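You operate a simulated robot arm through the tools that you are given. There is no shell and no other tool.

You are at the controls of a simulated two-armed robot. One attempt, no reset.

Task
Scrub the old gasket off the brown adapter in the vice.
Fine: clamp it first; red brush, put back; then adapter upright into the green tray, vice left open. Set down upright: red brush. What is to be rubbed or washed off counts as gone when no trace of it is left.

The check looks at the end state, three seconds after you hand in, the way a careful person would. Anything else that was tipped, shoved, dropped, spilled or broken makes it a failure.

Robot
Two 6-joint arms with two-finger parallel grippers on one trunk that stands fixed in place. Base frame: the origin is at the foot of the trunk, x ahead of it, y to its left, z up; the work surface is at about z = 0.92. Units: m, degrees, N and s.
The left shoulder is at [0.06, 0.187, 1.297], the right one opposite. With the tool pointing down near the work surface each hand reaches from about 0.1 to 0.6 m from the base axis, measured 20 degrees to its own side. Payload 1.57 kg a hand.
The TCP of each hand is the grasp point between the finger pads, 0.03 m short of the fingertips. In the tool frame z runs along the fingers and y along their closing line. Largest opening 0.11 m; finger width 0.024, thickness 0.012; the body of the gripper, 0.048 by 0.112 m, starts 0.078 m behind the TCP.
Orientation is that of the tool frame in the base frame, as [roll, pitch, yaw] about the fixed x, y, z axes, in that order (R = Rz(yaw) Ry(pitch) Rx(roll)). With the fingers straight down and closing along the base's y, the tool's x points along the base's -x, its y along +y and its z along -z.

Tools
- The arms move only by the tool jog_arm. It takes "left_deltas", "right_deltas" or both (then of equal length, played together; a hand with none holds still); each is a list of rows, each an object (a shift or turn left out is 0, a gripper value left out holds the last) with "offset": the shift along the tool's x, y, z in m, a list of three; "rotation": the turn, a rotation vector about the tool's x, y, z in degrees, a list of three; "gripper": the opening, from 0 (shut) to 1 (fully open). In form: [{"offset": [x, y, z], "rotation": [ax, ay, az], "gripper": gripper}, ...]. A call has 1 to 20 rows; each row shifts and turns the commanded pose from where the row before left it, along the tool's axes as they then stand. Rows are played at 5 a second. More than 0.05 m and 8.6 degrees between two rows, or a gripper value outside its range, and nothing of the call is played. Where a pose cannot be reached the arm comes as near as it can. A force on the tool above 90 N (or 10 N above the force at the start of the call, whichever is more), or a blocked arm, ends the call early, and 0.2 s more pass. Each finger travels about 0.153 m/s and halts on what it meets, pressing with about 37 N; the grip force reading is that of the motor and also rises with nothing between the fingers. The clock runs only during rows and for 0.2 s after the last one: add rows that do not move to give the fingers time. It gives the time, the measured TCP pose, the force on the tool (base axes), the opening and the grip force at its end, in the units of the frame above (readings bear some noise), with the torque about the TCP (base axes, N m) and any sound that the robot's microphone picked up, and new pictures: "views" is both (left out), scene, wrist or none (wrist: the cameras of the hands that moved).
- Cameras (640 x 400 px; columns grow to the right, rows downward): "scene" is now at [0.0009, -0.0414, 1.8272]; the picture's right is [-0.56, -0.83, -0.00], its down [-0.68, 0.45, -0.58] and it looks along [0.48, -0.32, -0.82] (base axes); focal length 344 px, centre (320, 200). "left" rides on the left gripper at [0.07, -0.016, -0.141] in its tool frame; the picture's right is [0.23, 0.97, 0.00], its down [-0.85, 0.20, -0.48] and it looks along [-0.47, 0.11, 0.88] (tool axes); focal length 222 px, centre (320, 200). "right" rides on the right gripper at [0.07, 0.016, -0.141] in its tool frame; the picture's right is [-0.23, 0.97, 0.00], its down [-0.86, -0.20, -0.48] and it looks along [-0.47, -0.11, 0.88] (tool axes); focal length 222 px, centre (320, 200). There is no depth. A picture from a camera that has moved, and an enlarged one, comes with that camera's place and axes in the base frame and with its lens.
- lift_body(by): slides the trunk up (or, below 0, down) by that many m; the arms and the scene camera ride with it, the base frame stays. It gives what a move gives, with no picture.
- pan_tilt(pan, tilt): turns the head with the scene camera to pan (to the left, within 86 degrees either way) and tilt (down, from -29 to 69), counted from straight ahead of the robot. It gives what a move gives, and a new picture of the scene camera.
- zoom(camera, box): a new picture of the part [left, top, right, bottom] of that camera's present view, enlarged. It takes no simulated time.
- sign_off(): hands the job in; it is judged then, once.

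Nothing tells you positions but the pictures and the camera data. Unless the task says otherwise, let go and move clear before handing in.

The tools are called after "Call:" by a JSON object that holds its "method" and its "body". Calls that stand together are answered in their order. jog_arm: Moves the arms, as the interface text tells. Its arguments: {"type":"object","properties":{"left_deltas":{"type":"array","items":{"type":"object","properties":{"offset":{"type":"array","items":{"type":"number"}},"rotation":{"type":"array","items":{"type":"number"}},"gripper":{"type":"number"}}}},"right_deltas":{"type":"array","items":{"type":"object","properties":{"offset":{"type":"array","items":{"type":"number"}},"rotation":{"type":"array","items":{"type":"number"}},"gripper":{"type":"number"}}}},"views":{"type":"string","enum":["both","scene","wrist","none"]}},"required":[]} The other tools are called the same way: lift_body (by) slides the trunk up or down; pan_tilt (pan, tilt) turns the head that bears the scene camera; zoom (camera, box) takes an enlarged picture of a part of a camera's view; sign_off () hands the job in.

At the start:

```text
t: 0.0
left_position: [0.4062, -0.0059, 1.3517]
left_tool_rot: [-180.0, 0.0, -179.9]
left_wrist_force: [0.6, 0.7, 0.4]
left_torque: [-0.03, 0.0, -0.01]
left_finger_gap: 0.1098
left_grip_force: 0.1
right_position: [0.3101, -0.4328, 1.3004]
right_tool_rot: [179.9, 0.0, 179.9]
right_wrist_force: [1.1, -0.1, -0.6]
right_torque: [0.02, -0.01, 0.01]
right_finger_gap: 0.1098
right_grip_force: 0.0
trunk travel left (down, up): [-0.925, 0.065]
head pan, tilt: [-33.7, 54.8]
```

scene: 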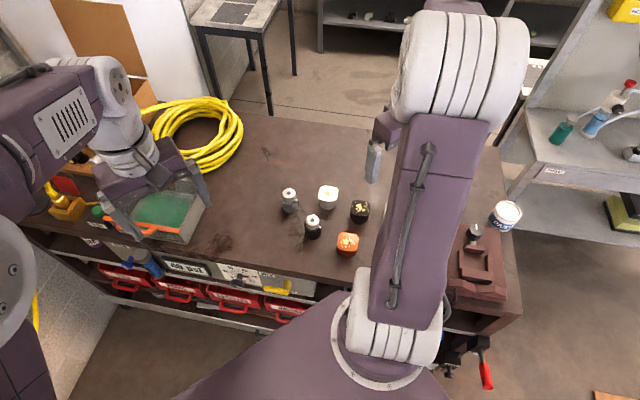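
right: 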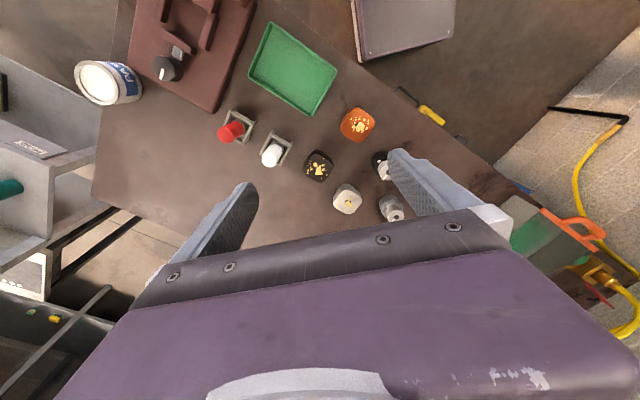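
left: 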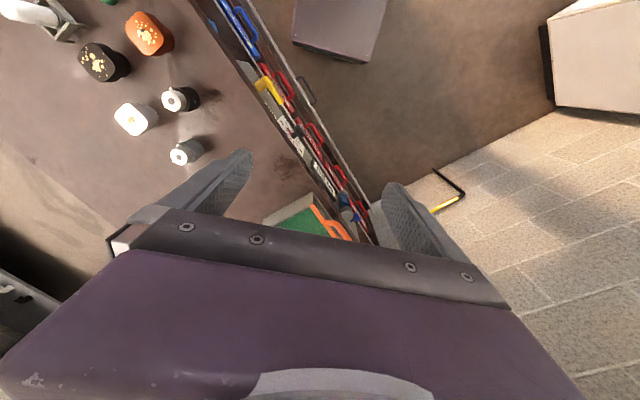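

I see a bench with a dark-red vice on the right, a green tray, red and white brushes in holders, several coloured adapters, and a grey tray on the left. I will look closer before moving anything.

Call:
{"method": "zoom", "body": {"camera": "right", "box": [200, 80, 440, 230]}}

Call:
{"method": "zoom", "body": {"camera": "right", "box": [60, 0, 300, 150]}}

Call:
{"method": "zoom", "body": {"camera": "scene", "box": [240, 150, 400, 270]}}

Call:
{"method": "zoom", "body": {"camera": "scene", "box": [400, 190, 560, 390]}}

```text
2.67 times, centred on (320, 155) of right
camera zoom: at [0.24, -0.4157, 1.4414], right [0.23, 0.97, 0.0], down [0.86, -0.2, 0.48], along [0.47, -0.11, -0.88], focal length 592 px, centre (320, 320)
```

zoom: 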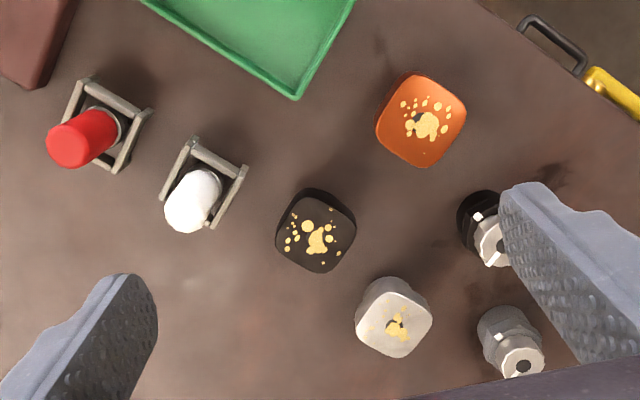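

```text
2.67 times, centred on (180, 75) of right
camera zoom: at [0.24, -0.4157, 1.4414], right [0.23, 0.97, 0.0], down [0.86, -0.2, 0.48], along [0.47, -0.11, -0.88], focal length 592 px, centre (693, 533)
```

zoom: 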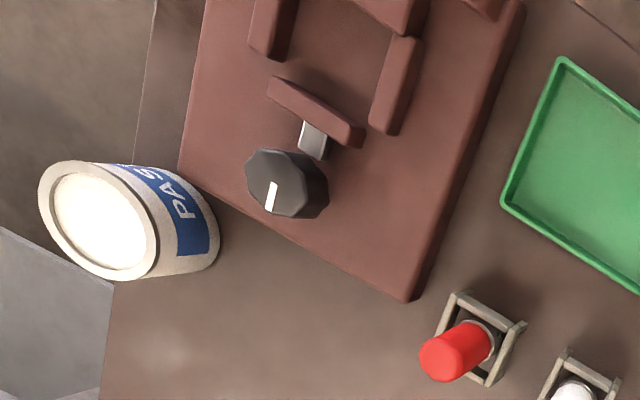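

```text
3.33 times, centred on (320, 210) of scene
camera zoom: at [0.0009, -0.0414, 1.8272], right [-0.56, -0.83, 0.0], down [-0.68, 0.45, -0.58], along [0.48, -0.32, -0.82], focal length 1146 px, centre (320, 167)
```

zoom: 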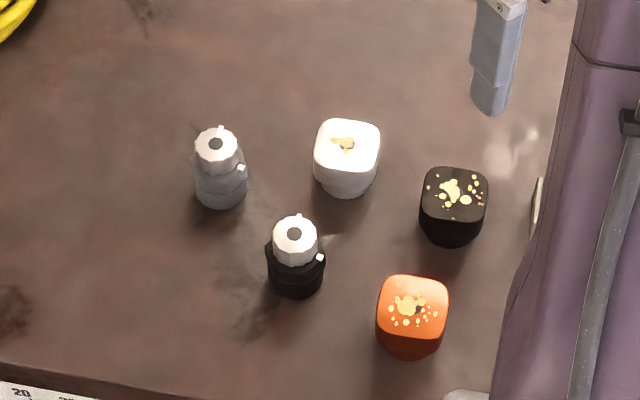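

```text
2.00 times, centred on (480, 290) of scene
camera zoom: at [0.0009, -0.0414, 1.8272], right [-0.56, -0.83, 0.0], down [-0.68, 0.45, -0.58], along [0.48, -0.32, -0.82], focal length 688 px, centre (0, 20)
```

zoom: 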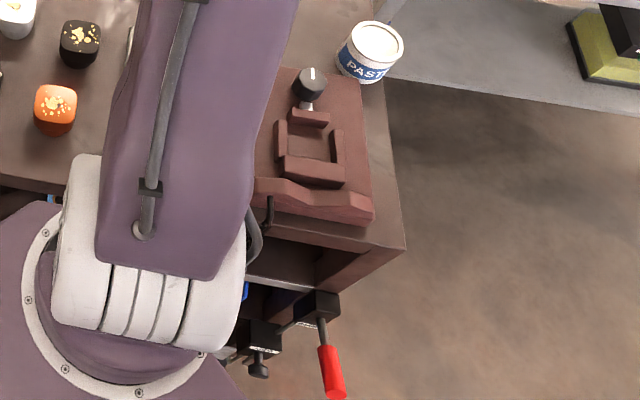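

I have located the vice near (0.10, -0.63) and the orange adapter near (0.34, -0.36). Next I move the right hand over towards the vice for a better view of its mechanism.

Call:
{"method": "jog_arm", "body": {"right_deltas": [{"offset": [0.03, -0.025, 0]}, {"offset": [0.03, -0.025, 0]}, {"offset": [0.03, -0.025, 0]}, {"offset": [0.03, -0.025, 0]}, {"offset": [0.03, -0.025, 0]}, {"offset": [0, 0, 0]}], "views": "both"}}

```text
t: 1.4
left_position: [0.4063, -0.0051, 1.3504]
left_tool_rot: [-179.9, 0.1, 180.0]
left_wrist_force: [-0.1, -0.4, -0.8]
left_torque: [-0.02, 0.02, 0.02]
left_finger_gap: 0.11
left_grip_force: 0.0
right_position: [0.1616, -0.5567, 1.3009]
right_tool_rot: [-180.0, -0.1, -179.8]
right_wrist_force: [-1.0, 0.0, -0.3]
right_torque: [-0.01, 0.01, 0.01]
right_finger_gap: 0.11
right_grip_force: 0.2
trunk travel left (down, up): [-0.925, 0.065]
head pan, tilt: [-33.7, 54.8]
camera scene: at [0.0013, -0.0411, 1.8272], right [-0.56, -0.83, 0.0], down [-0.68, 0.45, -0.58], along [0.48, -0.32, -0.82], focal length 344 px, centre (320, 200)
camera right: at [0.0901, -0.5407, 1.4425], right [0.23, 0.97, 0.0], down [0.86, -0.2, 0.48], along [0.47, -0.11, -0.88], focal length 222 px, centre (320, 200)
```

scene: 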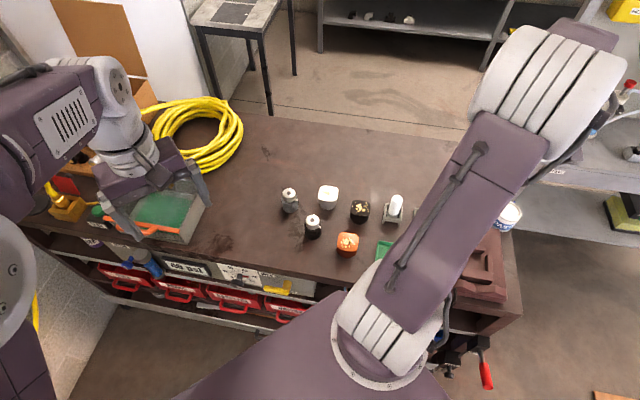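
right: 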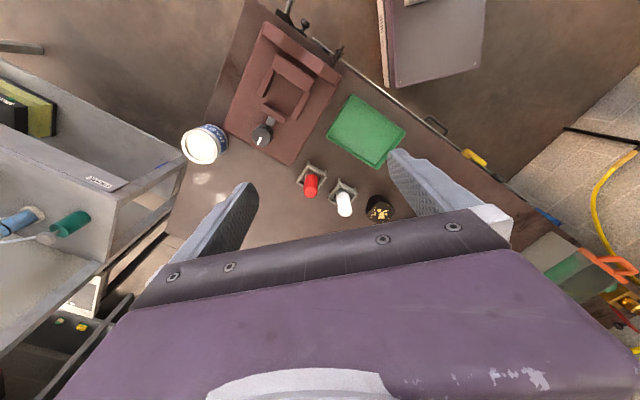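

Call:
{"method": "zoom", "body": {"camera": "right", "box": [210, 10, 370, 170]}}

Call:
{"method": "zoom", "body": {"camera": "right", "box": [280, 80, 420, 230]}}

Call:
{"method": "zoom", "body": {"camera": "scene", "box": [280, 170, 420, 270]}}

```text
2.50 times, centred on (290, 90) of right
camera zoom: at [0.0901, -0.5407, 1.4425], right [0.23, 0.97, 0.0], down [0.86, -0.2, 0.48], along [0.47, -0.11, -0.88], focal length 555 px, centre (395, 475)
```

zoom: 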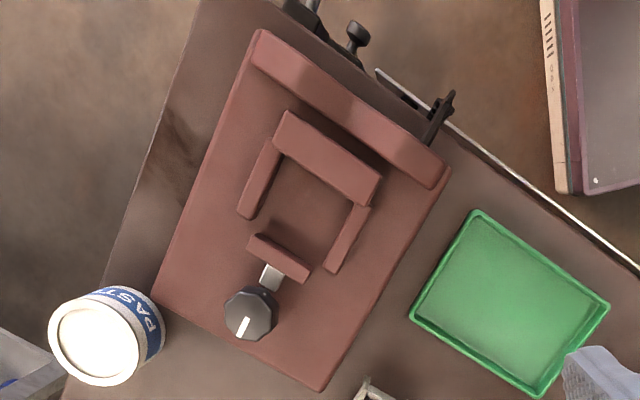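

```text
2.67 times, centred on (350, 155) of right
camera zoom: at [0.0901, -0.5407, 1.4425], right [0.23, 0.97, 0.0], down [0.86, -0.2, 0.48], along [0.47, -0.11, -0.88], focal length 592 px, centre (240, 320)
```

zoom: 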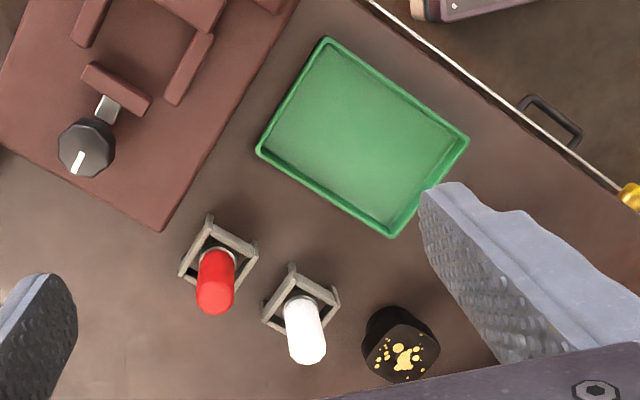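

```text
4.00 times, centred on (350, 220) of scene
camera zoom: at [0.0013, -0.0411, 1.8272], right [-0.56, -0.83, 0.0], down [-0.68, 0.45, -0.58], along [0.48, -0.32, -0.82], focal length 1376 px, centre (200, 120)
```

zoom: 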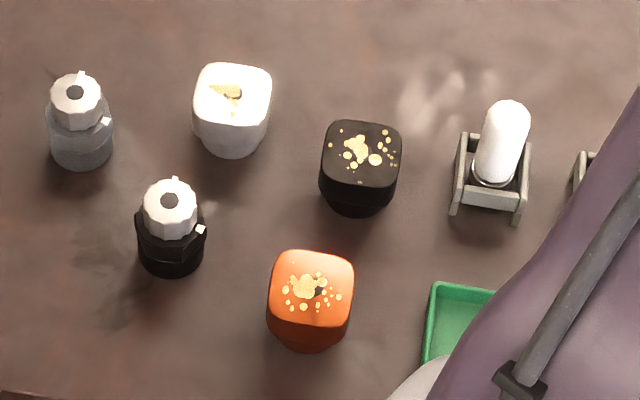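

The vice has a pocket with two fixed side jaws, a back jaw and a small moving jaw pushed by the black knob. I want to see whether any other candidates for "brown adapter" exist, so I look around with the head.

Call:
{"method": "pan_tilt", "body": {"pan": 20, "tilt": 50}}

Call:
{"method": "pan_tilt", "body": {"pan": -20, "tilt": 60}}

Call:
{"method": "pan_tilt", "body": {"pan": -80, "tilt": 55}}

```text
t: 2.6
left_position: [0.4068, -0.0062, 1.3511]
left_tool_rot: [-179.9, -0.1, -180.0]
left_wrist_force: [-0.1, 0.9, 0.1]
left_torque: [0.0, -0.05, -0.01]
left_finger_gap: 0.11
left_grip_force: 0.0
right_position: [0.1599, -0.5575, 1.3006]
right_tool_rot: [179.9, 0.0, -180.0]
right_wrist_force: [0.8, -0.3, 0.1]
right_torque: [-0.01, 0.03, -0.01]
right_finger_gap: 0.1101
right_grip_force: 0.0
trunk travel left (down, up): [-0.925, 0.065]
head pan, tilt: [20.0, 50.0]
camera scene: at [0.013, 0.0248, 1.8335], right [0.34, -0.94, 0.0], down [-0.72, -0.26, -0.64], along [0.6, 0.22, -0.77], focal length 344 px, centre (320, 200)
```

scene: 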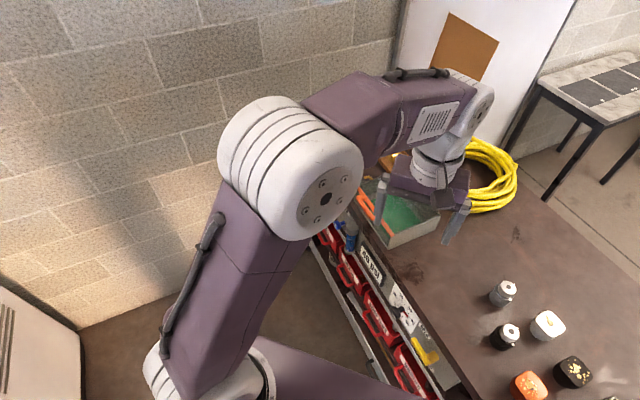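

```text
t: 3.7
left_position: [0.4055, -0.0054, 1.35]
left_tool_rot: [180.0, -0.1, -179.9]
left_wrist_force: [0.4, 0.0, -0.5]
left_torque: [0.0, -0.02, 0.03]
left_finger_gap: 0.11
left_grip_force: 0.0
right_position: [0.1595, -0.5583, 1.3014]
right_tool_rot: [180.0, 0.0, 179.9]
right_wrist_force: [-0.2, 0.3, -0.2]
right_torque: [0.02, -0.01, 0.01]
right_finger_gap: 0.1101
right_grip_force: 0.1
trunk travel left (down, up): [-0.925, 0.065]
head pan, tilt: [-20.0, 60.0]
camera scene: at [0.0033, -0.0239, 1.8209], right [-0.34, -0.94, 0.0], down [-0.81, 0.3, -0.5], along [0.47, -0.17, -0.87], focal length 344 px, centre (320, 200)
```

scene: 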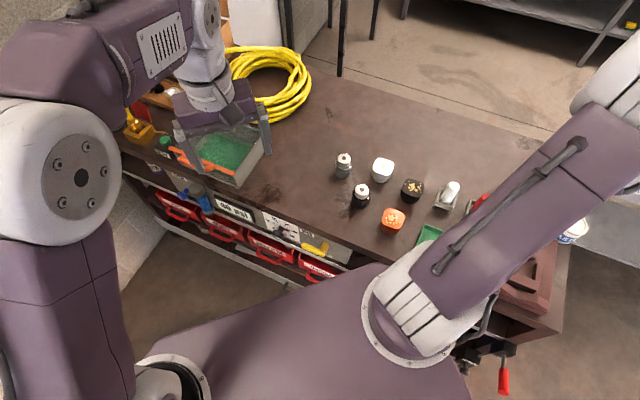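

```text
t: 5.0
left_position: [0.4056, -0.006, 1.3503]
left_tool_rot: [-179.9, 0.0, -180.0]
left_wrist_force: [-0.2, -0.4, 0.2]
left_torque: [-0.02, -0.01, -0.01]
left_finger_gap: 0.1101
left_grip_force: 0.0
right_position: [0.16, -0.5576, 1.3019]
right_tool_rot: [-180.0, -0.1, 180.0]
right_wrist_force: [-1.0, 0.2, -0.1]
right_torque: [0.01, 0.02, 0.0]
right_finger_gap: 0.1098
right_grip_force: 0.0
trunk travel left (down, up): [-0.925, 0.065]
head pan, tilt: [-80.0, 55.0]
camera scene: at [-0.0466, -0.0723, 1.827], right [-0.98, -0.17, 0.0], down [-0.14, 0.81, -0.57], along [0.1, -0.56, -0.82], focal length 344 px, centre (320, 200)
```

scene: 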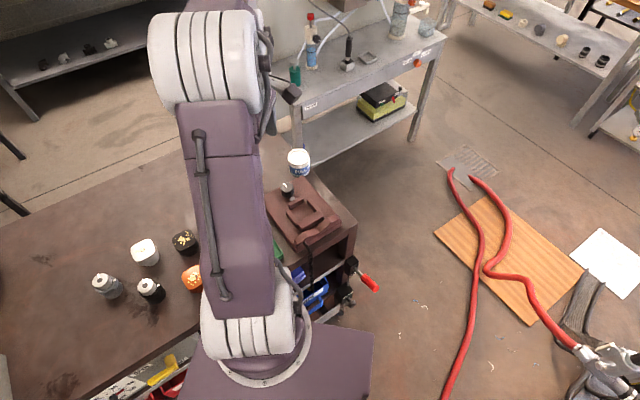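

Only the three square-topped pieces carry gasket residue. I need to compare the orange and dark ones up close for colour, so I bring the right hand above them.

Call:
{"method": "zoom", "body": {"camera": "scene", "box": [80, 215, 220, 305]}}

Call:
{"method": "zoom", "body": {"camera": "scene", "box": [250, 140, 370, 290]}}

Call:
{"method": "jog_arm", "body": {"right_deltas": [{"offset": [-0.03, 0.025, 0.03]}, {"offset": [-0.03, 0.025, 0.03]}, {"offset": [-0.03, 0.025, 0.03]}, {"offset": [-0.03, 0.025, 0.03]}, {"offset": [-0.02, 0.03, 0.03]}, {"offset": [0, 0, 0]}], "views": "both"}}

```text
4.44 times, centred on (150, 260) of scene
camera zoom: at [-0.0466, -0.0723, 1.827], right [-0.98, -0.17, 0.0], down [-0.14, 0.81, -0.57], along [0.1, -0.56, -0.82], focal length 1528 px, centre (1076, -67)
```

zoom: 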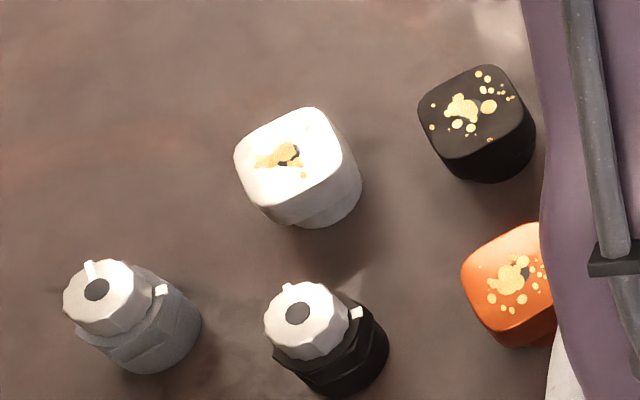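

```text
2.67 times, centred on (310, 215) of scene
camera zoom: at [-0.0466, -0.0723, 1.827], right [-0.98, -0.17, 0.0], down [-0.14, 0.81, -0.57], along [0.1, -0.56, -0.82], focal length 917 px, centre (347, 160)
```

zoom: 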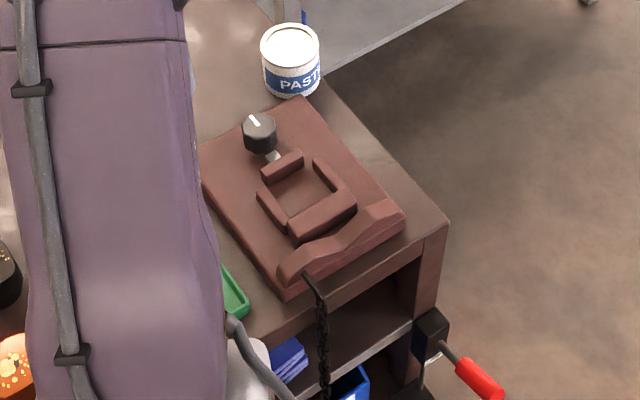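

```text
t: 6.4
left_position: [0.4056, -0.0053, 1.3511]
left_tool_rot: [180.0, 0.1, -179.9]
left_wrist_force: [-1.1, -0.8, -0.5]
left_torque: [0.03, -0.04, -0.01]
left_finger_gap: 0.1102
left_grip_force: 0.1
right_position: [0.2995, -0.4254, 1.1512]
right_tool_rot: [180.0, -0.1, -180.0]
right_wrist_force: [0.0, 0.0, 0.0]
right_torque: [0.01, -0.03, 0.01]
right_finger_gap: 0.1099
right_grip_force: 0.0
trunk travel left (down, up): [-0.925, 0.065]
head pan, tilt: [-80.0, 55.0]
camera scene: at [-0.0475, -0.0723, 1.8269], right [-0.98, -0.17, 0.0], down [-0.14, 0.81, -0.57], along [0.1, -0.56, -0.82], focal length 344 px, centre (320, 200)
camera right: at [0.2296, -0.4093, 1.2917], right [0.23, 0.97, 0.0], down [0.85, -0.2, 0.48], along [0.47, -0.11, -0.88], focal length 222 px, centre (320, 200)
```

scene: 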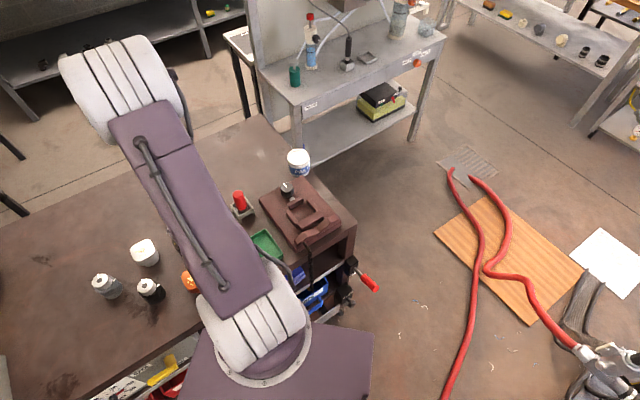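
right: 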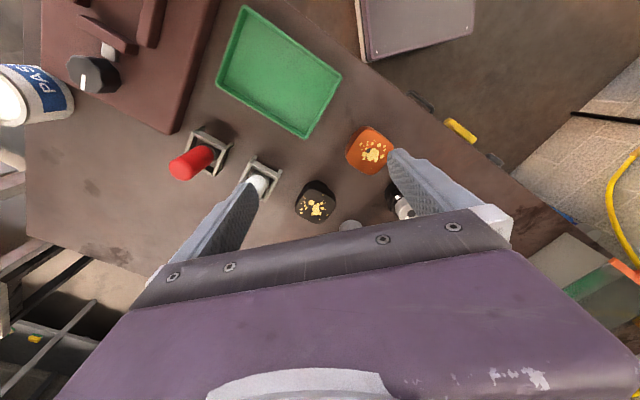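

Call:
{"method": "zoom", "body": {"camera": "right", "box": [280, 110, 420, 230]}}

Call:
{"method": "zoom", "body": {"camera": "right", "box": [150, 100, 300, 210]}}

Call:
{"method": "pan_tilt", "body": {"pan": -45, "tilt": 60}}

```text
3.33 times, centred on (350, 170) of right
camera zoom: at [0.2296, -0.4093, 1.2917], right [0.23, 0.97, 0.0], down [0.85, -0.2, 0.48], along [0.47, -0.11, -0.88], focal length 740 px, centre (220, 300)
```

zoom: 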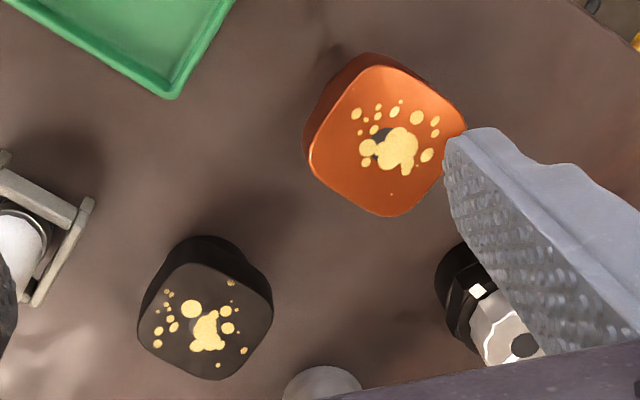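

```text
3.64 times, centred on (225, 155) of right
camera zoom: at [0.2296, -0.4093, 1.2917], right [0.23, 0.97, 0.0], down [0.85, -0.2, 0.48], along [0.47, -0.11, -0.88], focal length 808 px, centre (666, 364)
```

zoom: 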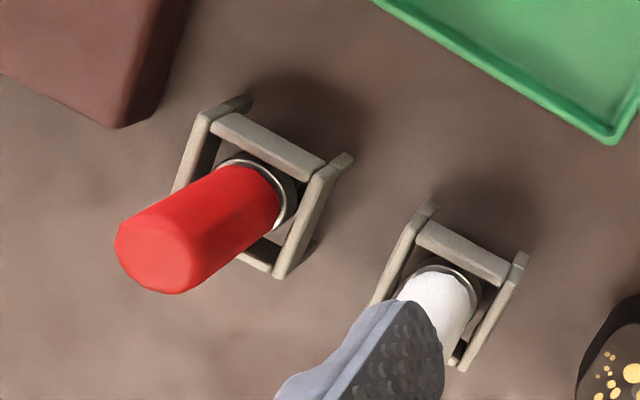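

```text
t: 7.4
left_position: [0.4072, -0.0064, 1.3504]
left_tool_rot: [-180.0, 0.0, 180.0]
left_wrist_force: [0.1, 0.1, 0.0]
left_torque: [0.0, 0.02, -0.02]
left_finger_gap: 0.1098
left_grip_force: 0.0
right_position: [0.3011, -0.4266, 1.1509]
right_tool_rot: [180.0, 0.1, -180.0]
right_wrist_force: [-0.5, 0.1, -0.1]
right_torque: [-0.01, -0.03, 0.03]
right_finger_gap: 0.11
right_grip_force: 0.0
trunk travel left (down, up): [-0.925, 0.065]
head pan, tilt: [-45.0, 60.0]
camera scene: at [-0.0118, -0.0483, 1.8209], right [-0.71, -0.71, 0.0], down [-0.61, 0.61, -0.5], along [0.35, -0.35, -0.87], focal length 344 px, centre (320, 200)
```

scene: 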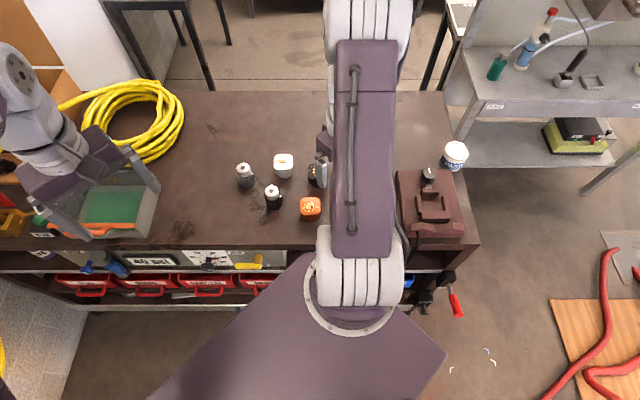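

The copper-coloured adapter is the brown one (the others are black and white). Now I move the right hand near the vice, staying high, to look closely at the knob and jaws.

Call:
{"method": "jog_arm", "body": {"right_deltas": [{"offset": [0.04, -0.018, 0]}, {"offset": [0.04, -0.018, 0]}, {"offset": [0.04, -0.018, 0]}, {"offset": [0.04, -0.018, 0]}, {"offset": [0.02, -0.018, 0]}, {"offset": [0, 0, 0]}], "views": "both"}}

Call:
{"method": "zoom", "body": {"camera": "right", "box": [130, 40, 330, 240]}}

```text
t: 8.8
left_position: [0.4054, -0.0052, 1.3509]
left_tool_rot: [180.0, 0.0, 179.9]
left_wrist_force: [0.1, -0.6, -0.4]
left_torque: [0.01, 0.01, 0.03]
left_finger_gap: 0.1103
left_grip_force: 0.1
right_position: [0.1207, -0.5187, 1.1523]
right_tool_rot: [179.9, 0.0, -179.9]
right_wrist_force: [0.1, 0.6, -0.7]
right_torque: [-0.01, 0.03, -0.01]
right_finger_gap: 0.1101
right_grip_force: 0.1
trunk travel left (down, up): [-0.925, 0.065]
head pan, tilt: [-45.0, 60.0]
camera scene: at [-0.0111, -0.0481, 1.8209], right [-0.71, -0.71, 0.0], down [-0.61, 0.61, -0.5], along [0.35, -0.35, -0.87], focal length 344 px, centre (320, 200)
camera right: at [0.0507, -0.5012, 1.2926], right [0.23, 0.97, 0.0], down [0.86, -0.2, 0.48], along [0.47, -0.11, -0.88], focal length 222 px, centre (320, 200)
```

scene: 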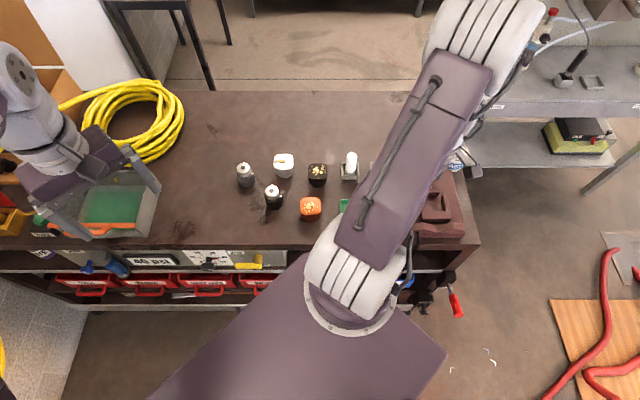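
right: 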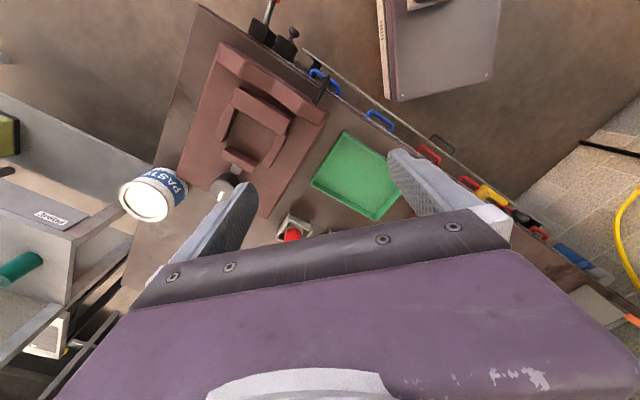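

```text
2.00 times, centred on (230, 140) of right
camera zoom: at [0.0507, -0.5012, 1.2926], right [0.23, 0.97, 0.0], down [0.86, -0.2, 0.48], along [0.47, -0.11, -0.88], focal length 444 px, centre (500, 320)
```

zoom: 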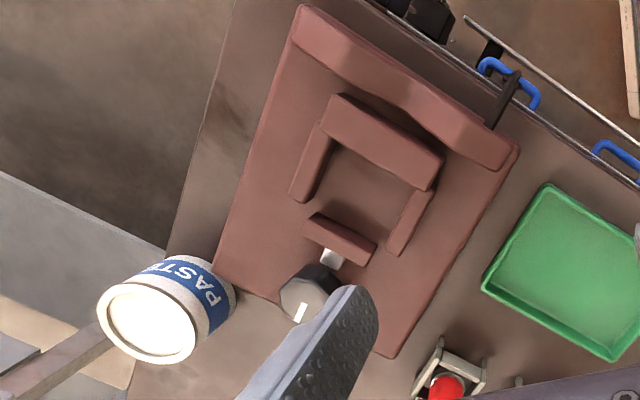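

The vice and table are turned about 45° to my base frame. I rotate the right hand 45° to line up with it and move above the vice pocket for a close look.

Call:
{"method": "jog_arm", "body": {"right_deltas": [{"rotation": [0, 0, 7.5]}, {"rotation": [0, 0, 7.5]}, {"rotation": [0, 0, 7.5]}, {"rotation": [0, 0, 7.5]}, {"rotation": [0, 0, 7.5]}, {"rotation": [0, 0, 7.5]}, {"offset": [0, -0.019, 0.02]}, {"offset": [0, -0.019, 0.02]}, {"offset": [0, -0.019, 0.02]}, {"offset": [0, 0, 0]}], "views": "both"}}

Call:
{"method": "zoom", "body": {"camera": "right", "box": [160, 40, 480, 240]}}

```text
t: 11.0
left_position: [0.4055, -0.0062, 1.3501]
left_tool_rot: [-179.9, -0.1, 180.0]
left_wrist_force: [-0.3, -0.5, -0.7]
left_torque: [-0.01, -0.01, 0.01]
left_finger_gap: 0.1099
left_grip_force: 0.1
right_position: [0.0788, -0.5569, 1.0904]
right_tool_rot: [-179.9, 0.0, 135.0]
right_wrist_force: [0.5, -0.1, -0.9]
right_torque: [0.02, 0.03, -0.03]
right_finger_gap: 0.11
right_grip_force: 0.0
trunk travel left (down, up): [-0.925, 0.065]
head pan, tilt: [-45.0, 60.0]
camera scene: at [-0.0119, -0.048, 1.8209], right [-0.71, -0.71, 0.0], down [-0.61, 0.61, -0.5], along [0.35, -0.35, -0.87], focal length 344 px, centre (320, 200)
camera right: at [0.0415, -0.4957, 1.2307], right [0.85, 0.53, 0.0], down [0.46, -0.75, 0.48], along [0.25, -0.41, -0.88], focal length 222 px, centre (320, 200)
```

scene: 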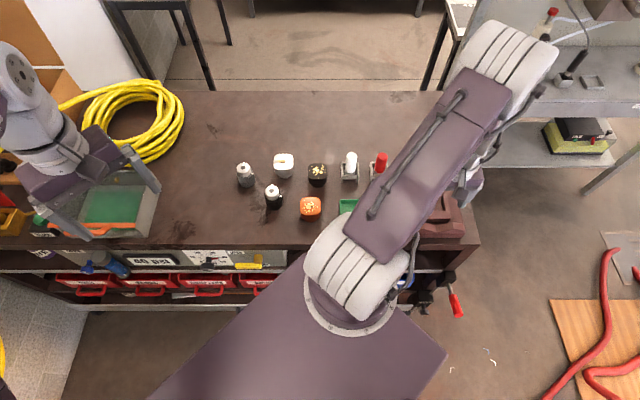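
right: 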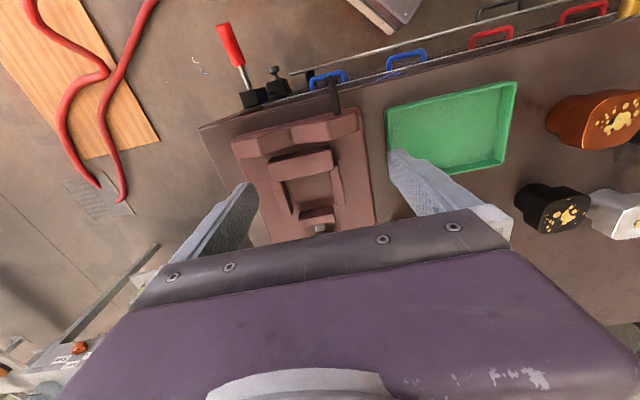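

```text
2.00 times, centred on (320, 140) of right
camera zoom: at [0.0415, -0.4957, 1.2307], right [0.85, 0.53, 0.0], down [0.46, -0.75, 0.48], along [0.25, -0.41, -0.88], focal length 444 px, centre (320, 320)
```

zoom: 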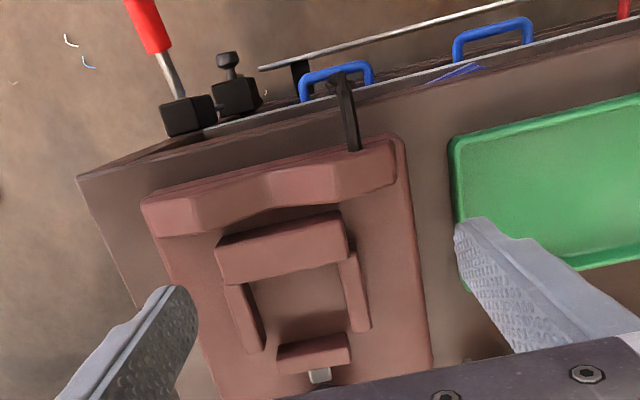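

Call:
{"method": "zoom", "body": {"camera": "right", "box": [500, 70, 640, 250]}}

Call:
{"method": "zoom", "body": {"camera": "right", "box": [220, 90, 380, 250]}}

Call:
{"method": "zoom", "body": {"camera": "scene", "box": [230, 140, 400, 240]}}

```text
2.22 times, centred on (570, 160) of right
camera zoom: at [0.0415, -0.4957, 1.2307], right [0.85, 0.53, 0.0], down [0.46, -0.75, 0.48], along [0.25, -0.41, -0.88], focal length 494 px, centre (-236, 289)
```

zoom: 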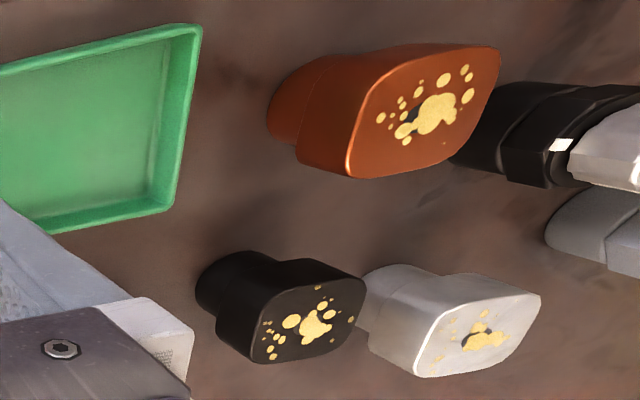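

```text
2.50 times, centred on (300, 170) of right
camera zoom: at [0.0415, -0.4957, 1.2307], right [0.85, 0.53, 0.0], down [0.46, -0.75, 0.48], along [0.25, -0.41, -0.88], focal length 555 px, centre (370, 275)
```

zoom: 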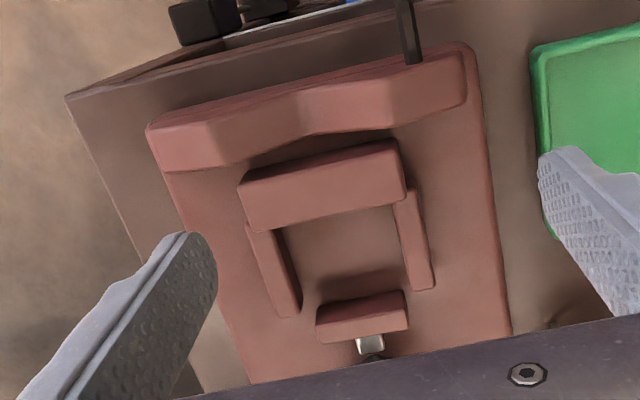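

```text
3.76 times, centred on (315, 190) of scene
camera zoom: at [-0.0119, -0.048, 1.8209], right [-0.71, -0.71, 0.0], down [-0.61, 0.61, -0.5], along [0.35, -0.35, -0.87], focal length 1294 px, centre (339, 238)
```

zoom: 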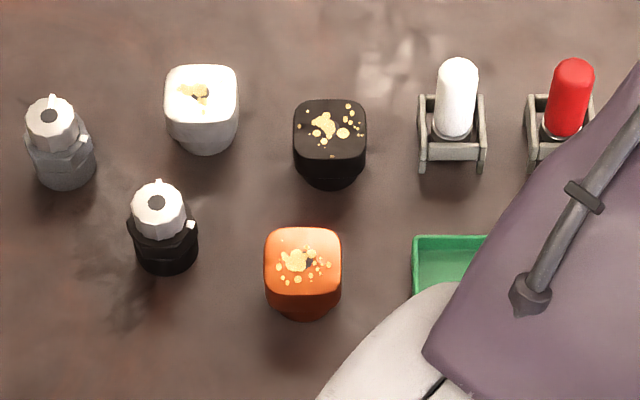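

Call:
{"method": "zoom", "body": {"camera": "right", "box": [260, 130, 350, 240]}}

Call:
{"method": "zoom", "body": {"camera": "right", "box": [560, 80, 640, 160]}}

```text
3.64 times, centred on (305, 185) of right
camera zoom: at [0.0415, -0.4957, 1.2307], right [0.85, 0.53, 0.0], down [0.46, -0.75, 0.48], along [0.25, -0.41, -0.88], focal length 808 px, centre (374, 254)
```

zoom: 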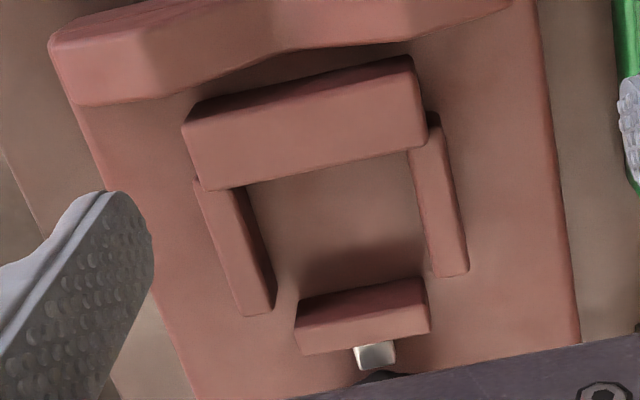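

```text
5.00 times, centred on (600, 120) of right
camera zoom: at [0.0415, -0.4957, 1.2307], right [0.85, 0.53, 0.0], down [0.46, -0.75, 0.48], along [0.25, -0.41, -0.88], focal length 1111 px, centre (-1080, 600)
```

zoom: 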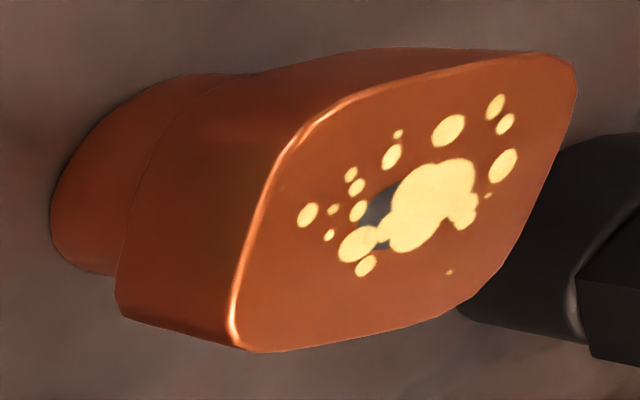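

The pocket is about 65 mm square between the side bars, and each adapter is a roughly 57 mm square head on a narrower round foot. I now hover over the knob to check reach and look at it closely.

Call:
{"method": "jog_arm", "body": {"right_deltas": [{"offset": [-0.036, -0.007, 0.0]}, {"offset": [-0.036, -0.007, 0.0]}, {"offset": [-0.036, -0.007, 0.0]}, {"offset": [-0.036, -0.007, 0.0]}, {"offset": [0, 0, 0]}], "views": "both"}}

Call:
{"method": "zoom", "body": {"camera": "right", "box": [220, 60, 420, 220]}}

```text
t: 12.2
left_position: [0.4057, -0.0062, 1.351]
left_tool_rot: [-179.9, -0.1, -180.0]
left_wrist_force: [0.7, 0.5, 0.2]
left_torque: [0.01, 0.01, -0.02]
left_finger_gap: 0.1099
left_grip_force: 0.1
right_position: [0.1622, -0.6791, 1.0914]
right_tool_rot: [-180.0, -0.1, 135.0]
right_wrist_force: [-0.3, -0.7, 0.8]
right_torque: [-0.01, -0.04, 0.02]
right_finger_gap: 0.1101
right_grip_force: 0.0
trunk travel left (down, up): [-0.925, 0.065]
head pan, tilt: [-45.0, 60.0]
camera scene: at [-0.0121, -0.0485, 1.8209], right [-0.71, -0.71, 0.0], down [-0.61, 0.61, -0.5], along [0.35, -0.35, -0.87], focal length 344 px, centre (320, 200)
camera right: at [0.1232, -0.6183, 1.2313], right [0.85, 0.53, 0.0], down [0.46, -0.75, 0.48], along [0.25, -0.41, -0.88], focal length 222 px, centre (320, 200)
```

scene: 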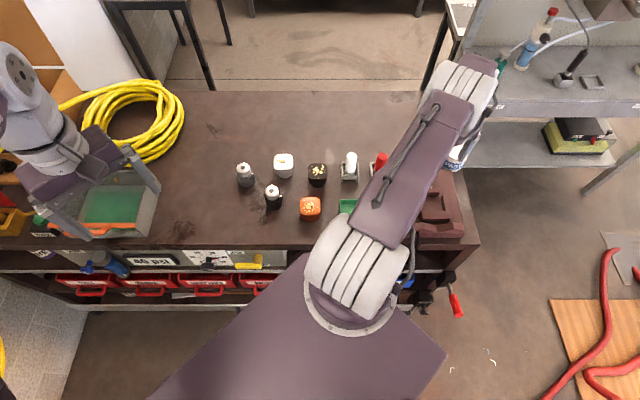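
right: 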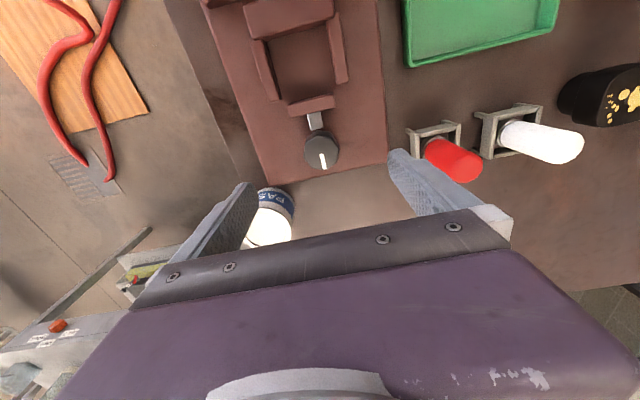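

```text
2.50 times, centred on (320, 140) of right
camera zoom: at [0.1232, -0.6183, 1.2313], right [0.85, 0.53, 0.0], down [0.46, -0.75, 0.48], along [0.25, -0.41, -0.88], focal length 555 px, centre (320, 350)
```

zoom: 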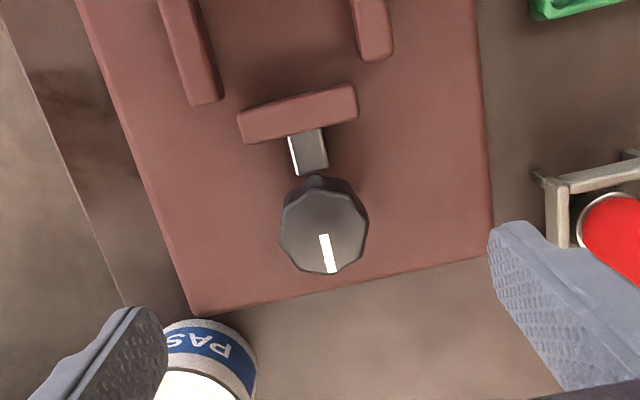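

The hand reaches the knob easily. Let me zoom in further on the jaw area to judge heights of the pocket floor, bars and jaw.

Call:
{"method": "zoom", "body": {"camera": "right", "box": [235, 0, 365, 110]}}

Call:
{"method": "zoom", "body": {"camera": "right", "box": [280, 80, 360, 180]}}

Call:
{"method": "zoom", "body": {"camera": "right", "box": [390, 90, 600, 200]}}

```text
3.64 times, centred on (300, 55) of right
camera zoom: at [0.1232, -0.6183, 1.2313], right [0.85, 0.53, 0.0], down [0.46, -0.75, 0.48], along [0.25, -0.41, -0.88], focal length 808 px, centre (393, 727)
```

zoom: 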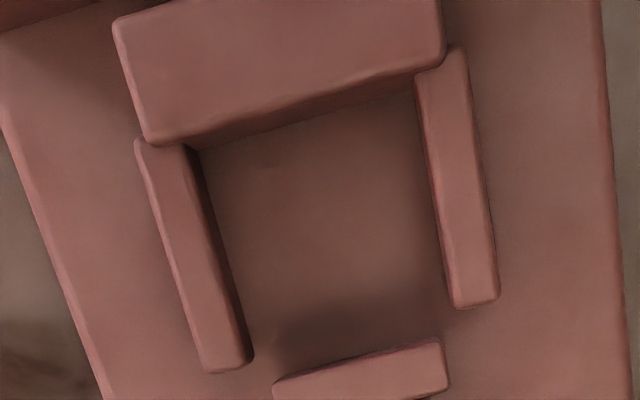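

```text
4.00 times, centred on (320, 130) of right
camera zoom: at [0.1232, -0.6183, 1.2313], right [0.85, 0.53, 0.0], down [0.46, -0.75, 0.48], along [0.25, -0.41, -0.88], focal length 888 px, centre (320, 480)
```

zoom: 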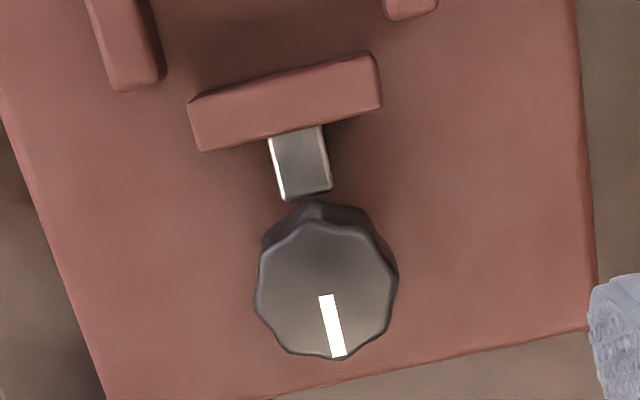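

```text
3.05 times, centred on (495, 145) of right
camera zoom: at [0.1232, -0.6183, 1.2313], right [0.85, 0.53, 0.0], down [0.46, -0.75, 0.48], along [0.25, -0.41, -0.88], focal length 677 px, centre (-213, 368)
```

zoom: 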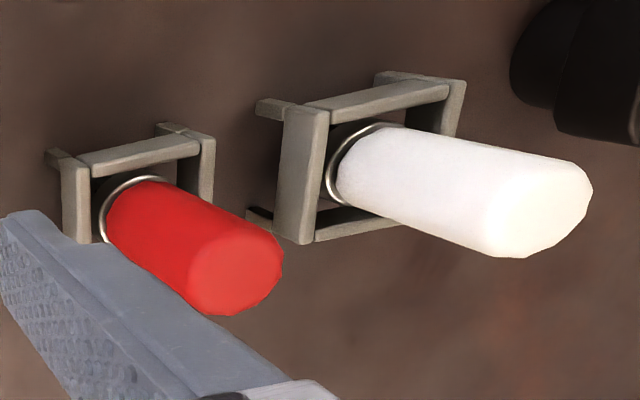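

The pocket floor is continuous with the base plate, and the jaw tops are near z = 0.974. Now I go to hover above the brown adapter to check its position and orientation before gripping it.

Call:
{"method": "jog_arm", "body": {"right_deltas": [{"offset": [0, 0, -0.04]}, {"offset": [0.0129, 0.0436, 0]}, {"offset": [0.0129, 0.0436, 0]}, {"offset": [0.0129, 0.0436, 0]}, {"offset": [0.0129, 0.0436, 0]}, {"offset": [0.0129, 0.0436, 0]}, {"offset": [0.0129, 0.0436, 0]}, {"offset": [0.0129, 0.0436, 0]}, {"offset": [0.0129, 0.0436, 0]}, {"offset": [0, 0, 0.03]}, {"offset": [0, 0, 0]}], "views": "both"}}

Call:
{"method": "zoom", "body": {"camera": "right", "box": [240, 60, 400, 220]}}

```text
t: 14.6
left_position: [0.4053, -0.0067, 1.3495]
left_tool_rot: [179.9, 0.0, -180.0]
left_wrist_force: [0.2, -0.1, -0.2]
left_torque: [0.04, 0.03, -0.02]
left_finger_gap: 0.1101
left_grip_force: 0.1
right_position: [0.3353, -0.3612, 1.0992]
right_tool_rot: [-180.0, 0.0, 135.0]
right_wrist_force: [-0.5, -0.5, 0.0]
right_torque: [0.0, 0.02, 0.01]
right_finger_gap: 0.11
right_grip_force: 0.0
trunk travel left (down, up): [-0.925, 0.065]
head pan, tilt: [-45.0, 60.0]
camera scene: at [-0.0124, -0.0498, 1.8209], right [-0.71, -0.71, 0.0], down [-0.61, 0.61, -0.5], along [0.35, -0.35, -0.87], focal length 344 px, centre (320, 200)
camera right: at [0.2965, -0.2992, 1.2409], right [0.85, 0.53, 0.0], down [0.46, -0.75, 0.48], along [0.25, -0.41, -0.88], focal length 222 px, centre (320, 200)
```

scene: 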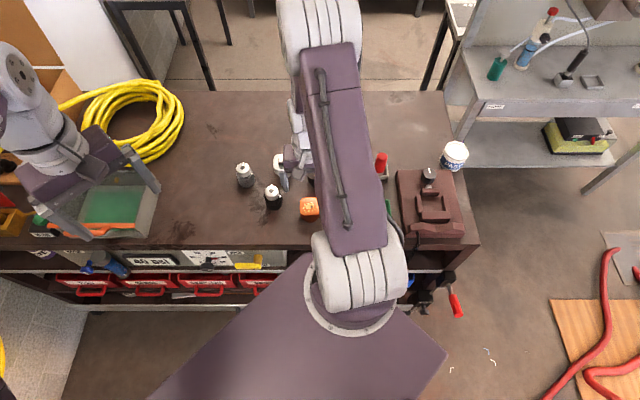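
right: 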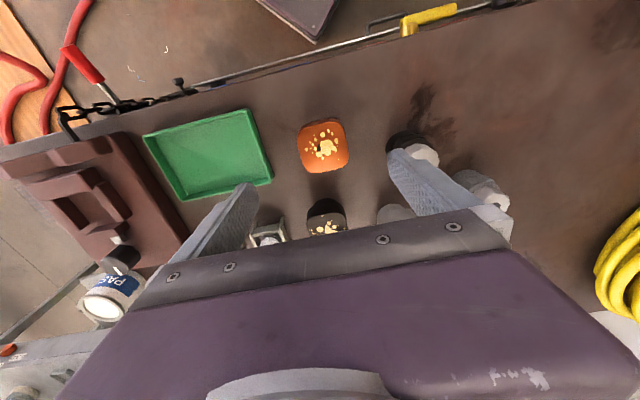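

```text
2.50 times, centred on (320, 140) of right
camera zoom: at [0.2965, -0.2992, 1.2409], right [0.85, 0.53, 0.0], down [0.46, -0.75, 0.48], along [0.25, -0.41, -0.88], focal length 555 px, centre (320, 350)
```

zoom: 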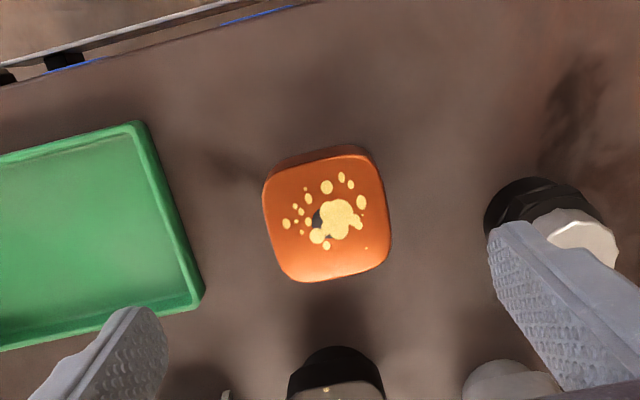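

The brown adapter's top centre is at about (0.336, -0.359, 0.979), with its sides aligned to my grip to within 1–2°. I descend to grip the upper part of its head, leaving the fingertips well above the vice bars for later.

Call:
{"method": "jog_arm", "body": {"right_deltas": [{"offset": [0.0011, 0.0027, 0.02], "rotation": [0, 0, 1], "gripper": 0.8}, {"offset": [0, 0, 0.03]}, {"offset": [0, 0, 0.03]}, {"offset": [0, 0, 0.014]}, {"offset": [0, 0, 0]}], "views": "wrist"}}

Call:
{"method": "zoom", "body": {"camera": "right", "box": [220, 100, 420, 230]}}

```text
t: 15.8
left_position: [0.4062, -0.0054, 1.3495]
left_tool_rot: [179.9, 0.0, -180.0]
left_wrist_force: [-0.4, -0.5, 0.9]
left_torque: [-0.03, 0.04, 0.02]
left_finger_gap: 0.11
left_grip_force: 0.1
right_position: [0.3361, -0.3566, 1.0054]
right_tool_rot: [179.9, -0.1, 134.0]
right_wrist_force: [0.4, 1.2, 0.3]
right_torque: [0.0, -0.04, 0.0]
right_finger_gap: 0.088
right_grip_force: 0.1
trunk travel left (down, up): [-0.925, 0.065]
head pan, tilt: [-45.0, 60.0]
camera right: at [0.2992, -0.2949, 1.1468], right [0.86, 0.51, 0.0], down [0.45, -0.75, 0.48], along [0.25, -0.41, -0.88], focal length 222 px, centre (320, 200)
```

right: 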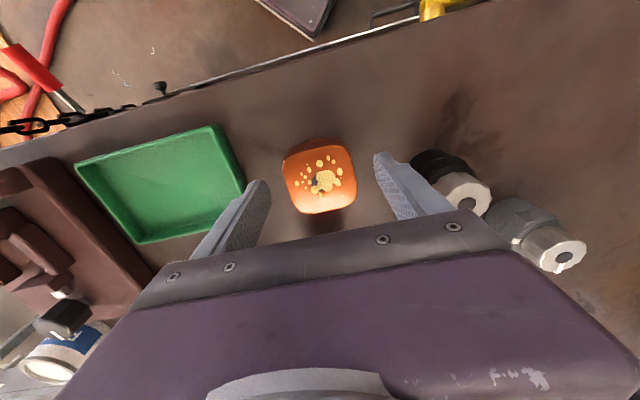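

```text
3.08 times, centred on (320, 165) of right
camera zoom: at [0.2992, -0.2949, 1.1468], right [0.86, 0.51, 0.0], down [0.45, -0.75, 0.48], along [0.25, -0.41, -0.88], focal length 684 px, centre (320, 308)
```

zoom: 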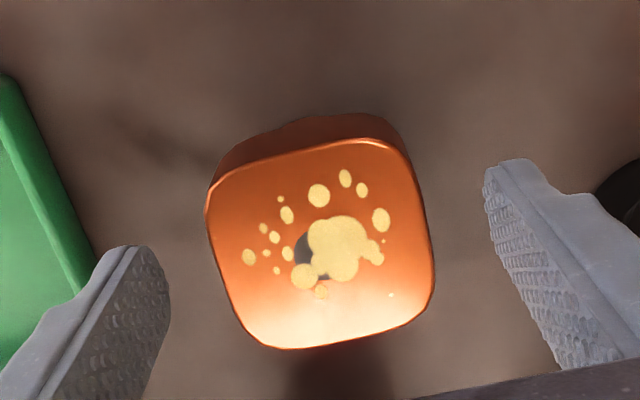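

The adapter is centred between the fingers. I lower the last centimetre and close the gripper on the head.

Call:
{"method": "jog_arm", "body": {"right_deltas": [{"offset": [-0.0013, 0.0, 0.01]}, {"offset": [0, 0, 0], "gripper": 0.4}, {"offset": [0, 0, 0]}, {"offset": [0, 0, 0]}], "views": "wrist"}}

Call:
{"method": "zoom", "body": {"camera": "right", "box": [240, 100, 400, 230]}}

```text
t: 16.8
left_position: [0.4055, -0.0049, 1.3512]
left_tool_rot: [180.0, 0.1, 180.0]
left_wrist_force: [0.1, 0.0, -0.1]
left_torque: [0.01, -0.01, -0.03]
left_finger_gap: 0.1099
left_grip_force: 0.0
right_position: [0.3369, -0.358, 0.9955]
right_tool_rot: [180.0, 0.0, 134.0]
right_wrist_force: [-0.6, 1.5, -0.4]
right_torque: [0.11, 0.16, 0.0]
right_finger_gap: 0.0558
right_grip_force: 37.1
trunk travel left (down, up): [-0.925, 0.065]
head pan, tilt: [-45.0, 60.0]
camera right: at [0.2998, -0.2953, 1.1371], right [0.86, 0.51, 0.0], down [0.45, -0.75, 0.48], along [0.25, -0.41, -0.88], focal length 222 px, centre (320, 200)
```

right: 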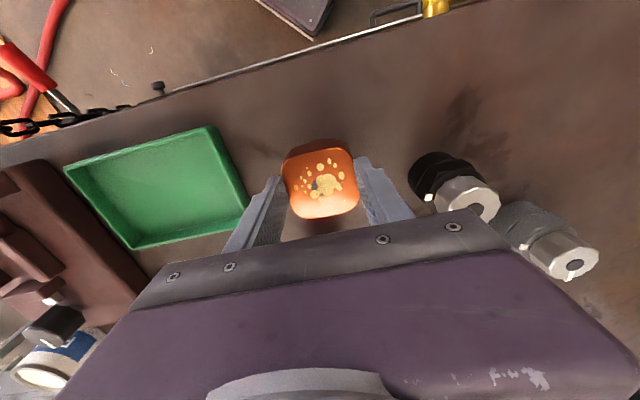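

```text
3.08 times, centred on (320, 165) of right
camera zoom: at [0.2998, -0.2953, 1.1371], right [0.86, 0.51, 0.0], down [0.45, -0.75, 0.48], along [0.25, -0.41, -0.88], focal length 684 px, centre (320, 308)
```

zoom: 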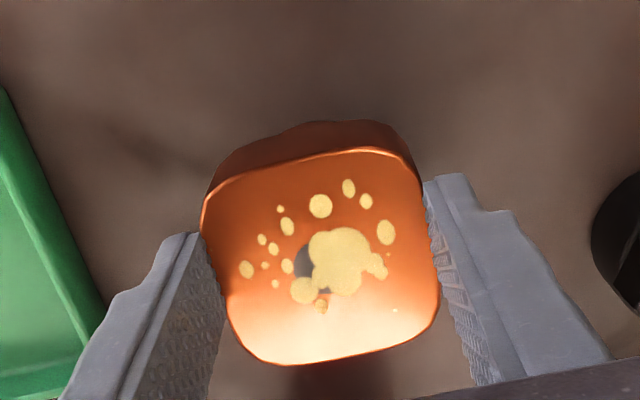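

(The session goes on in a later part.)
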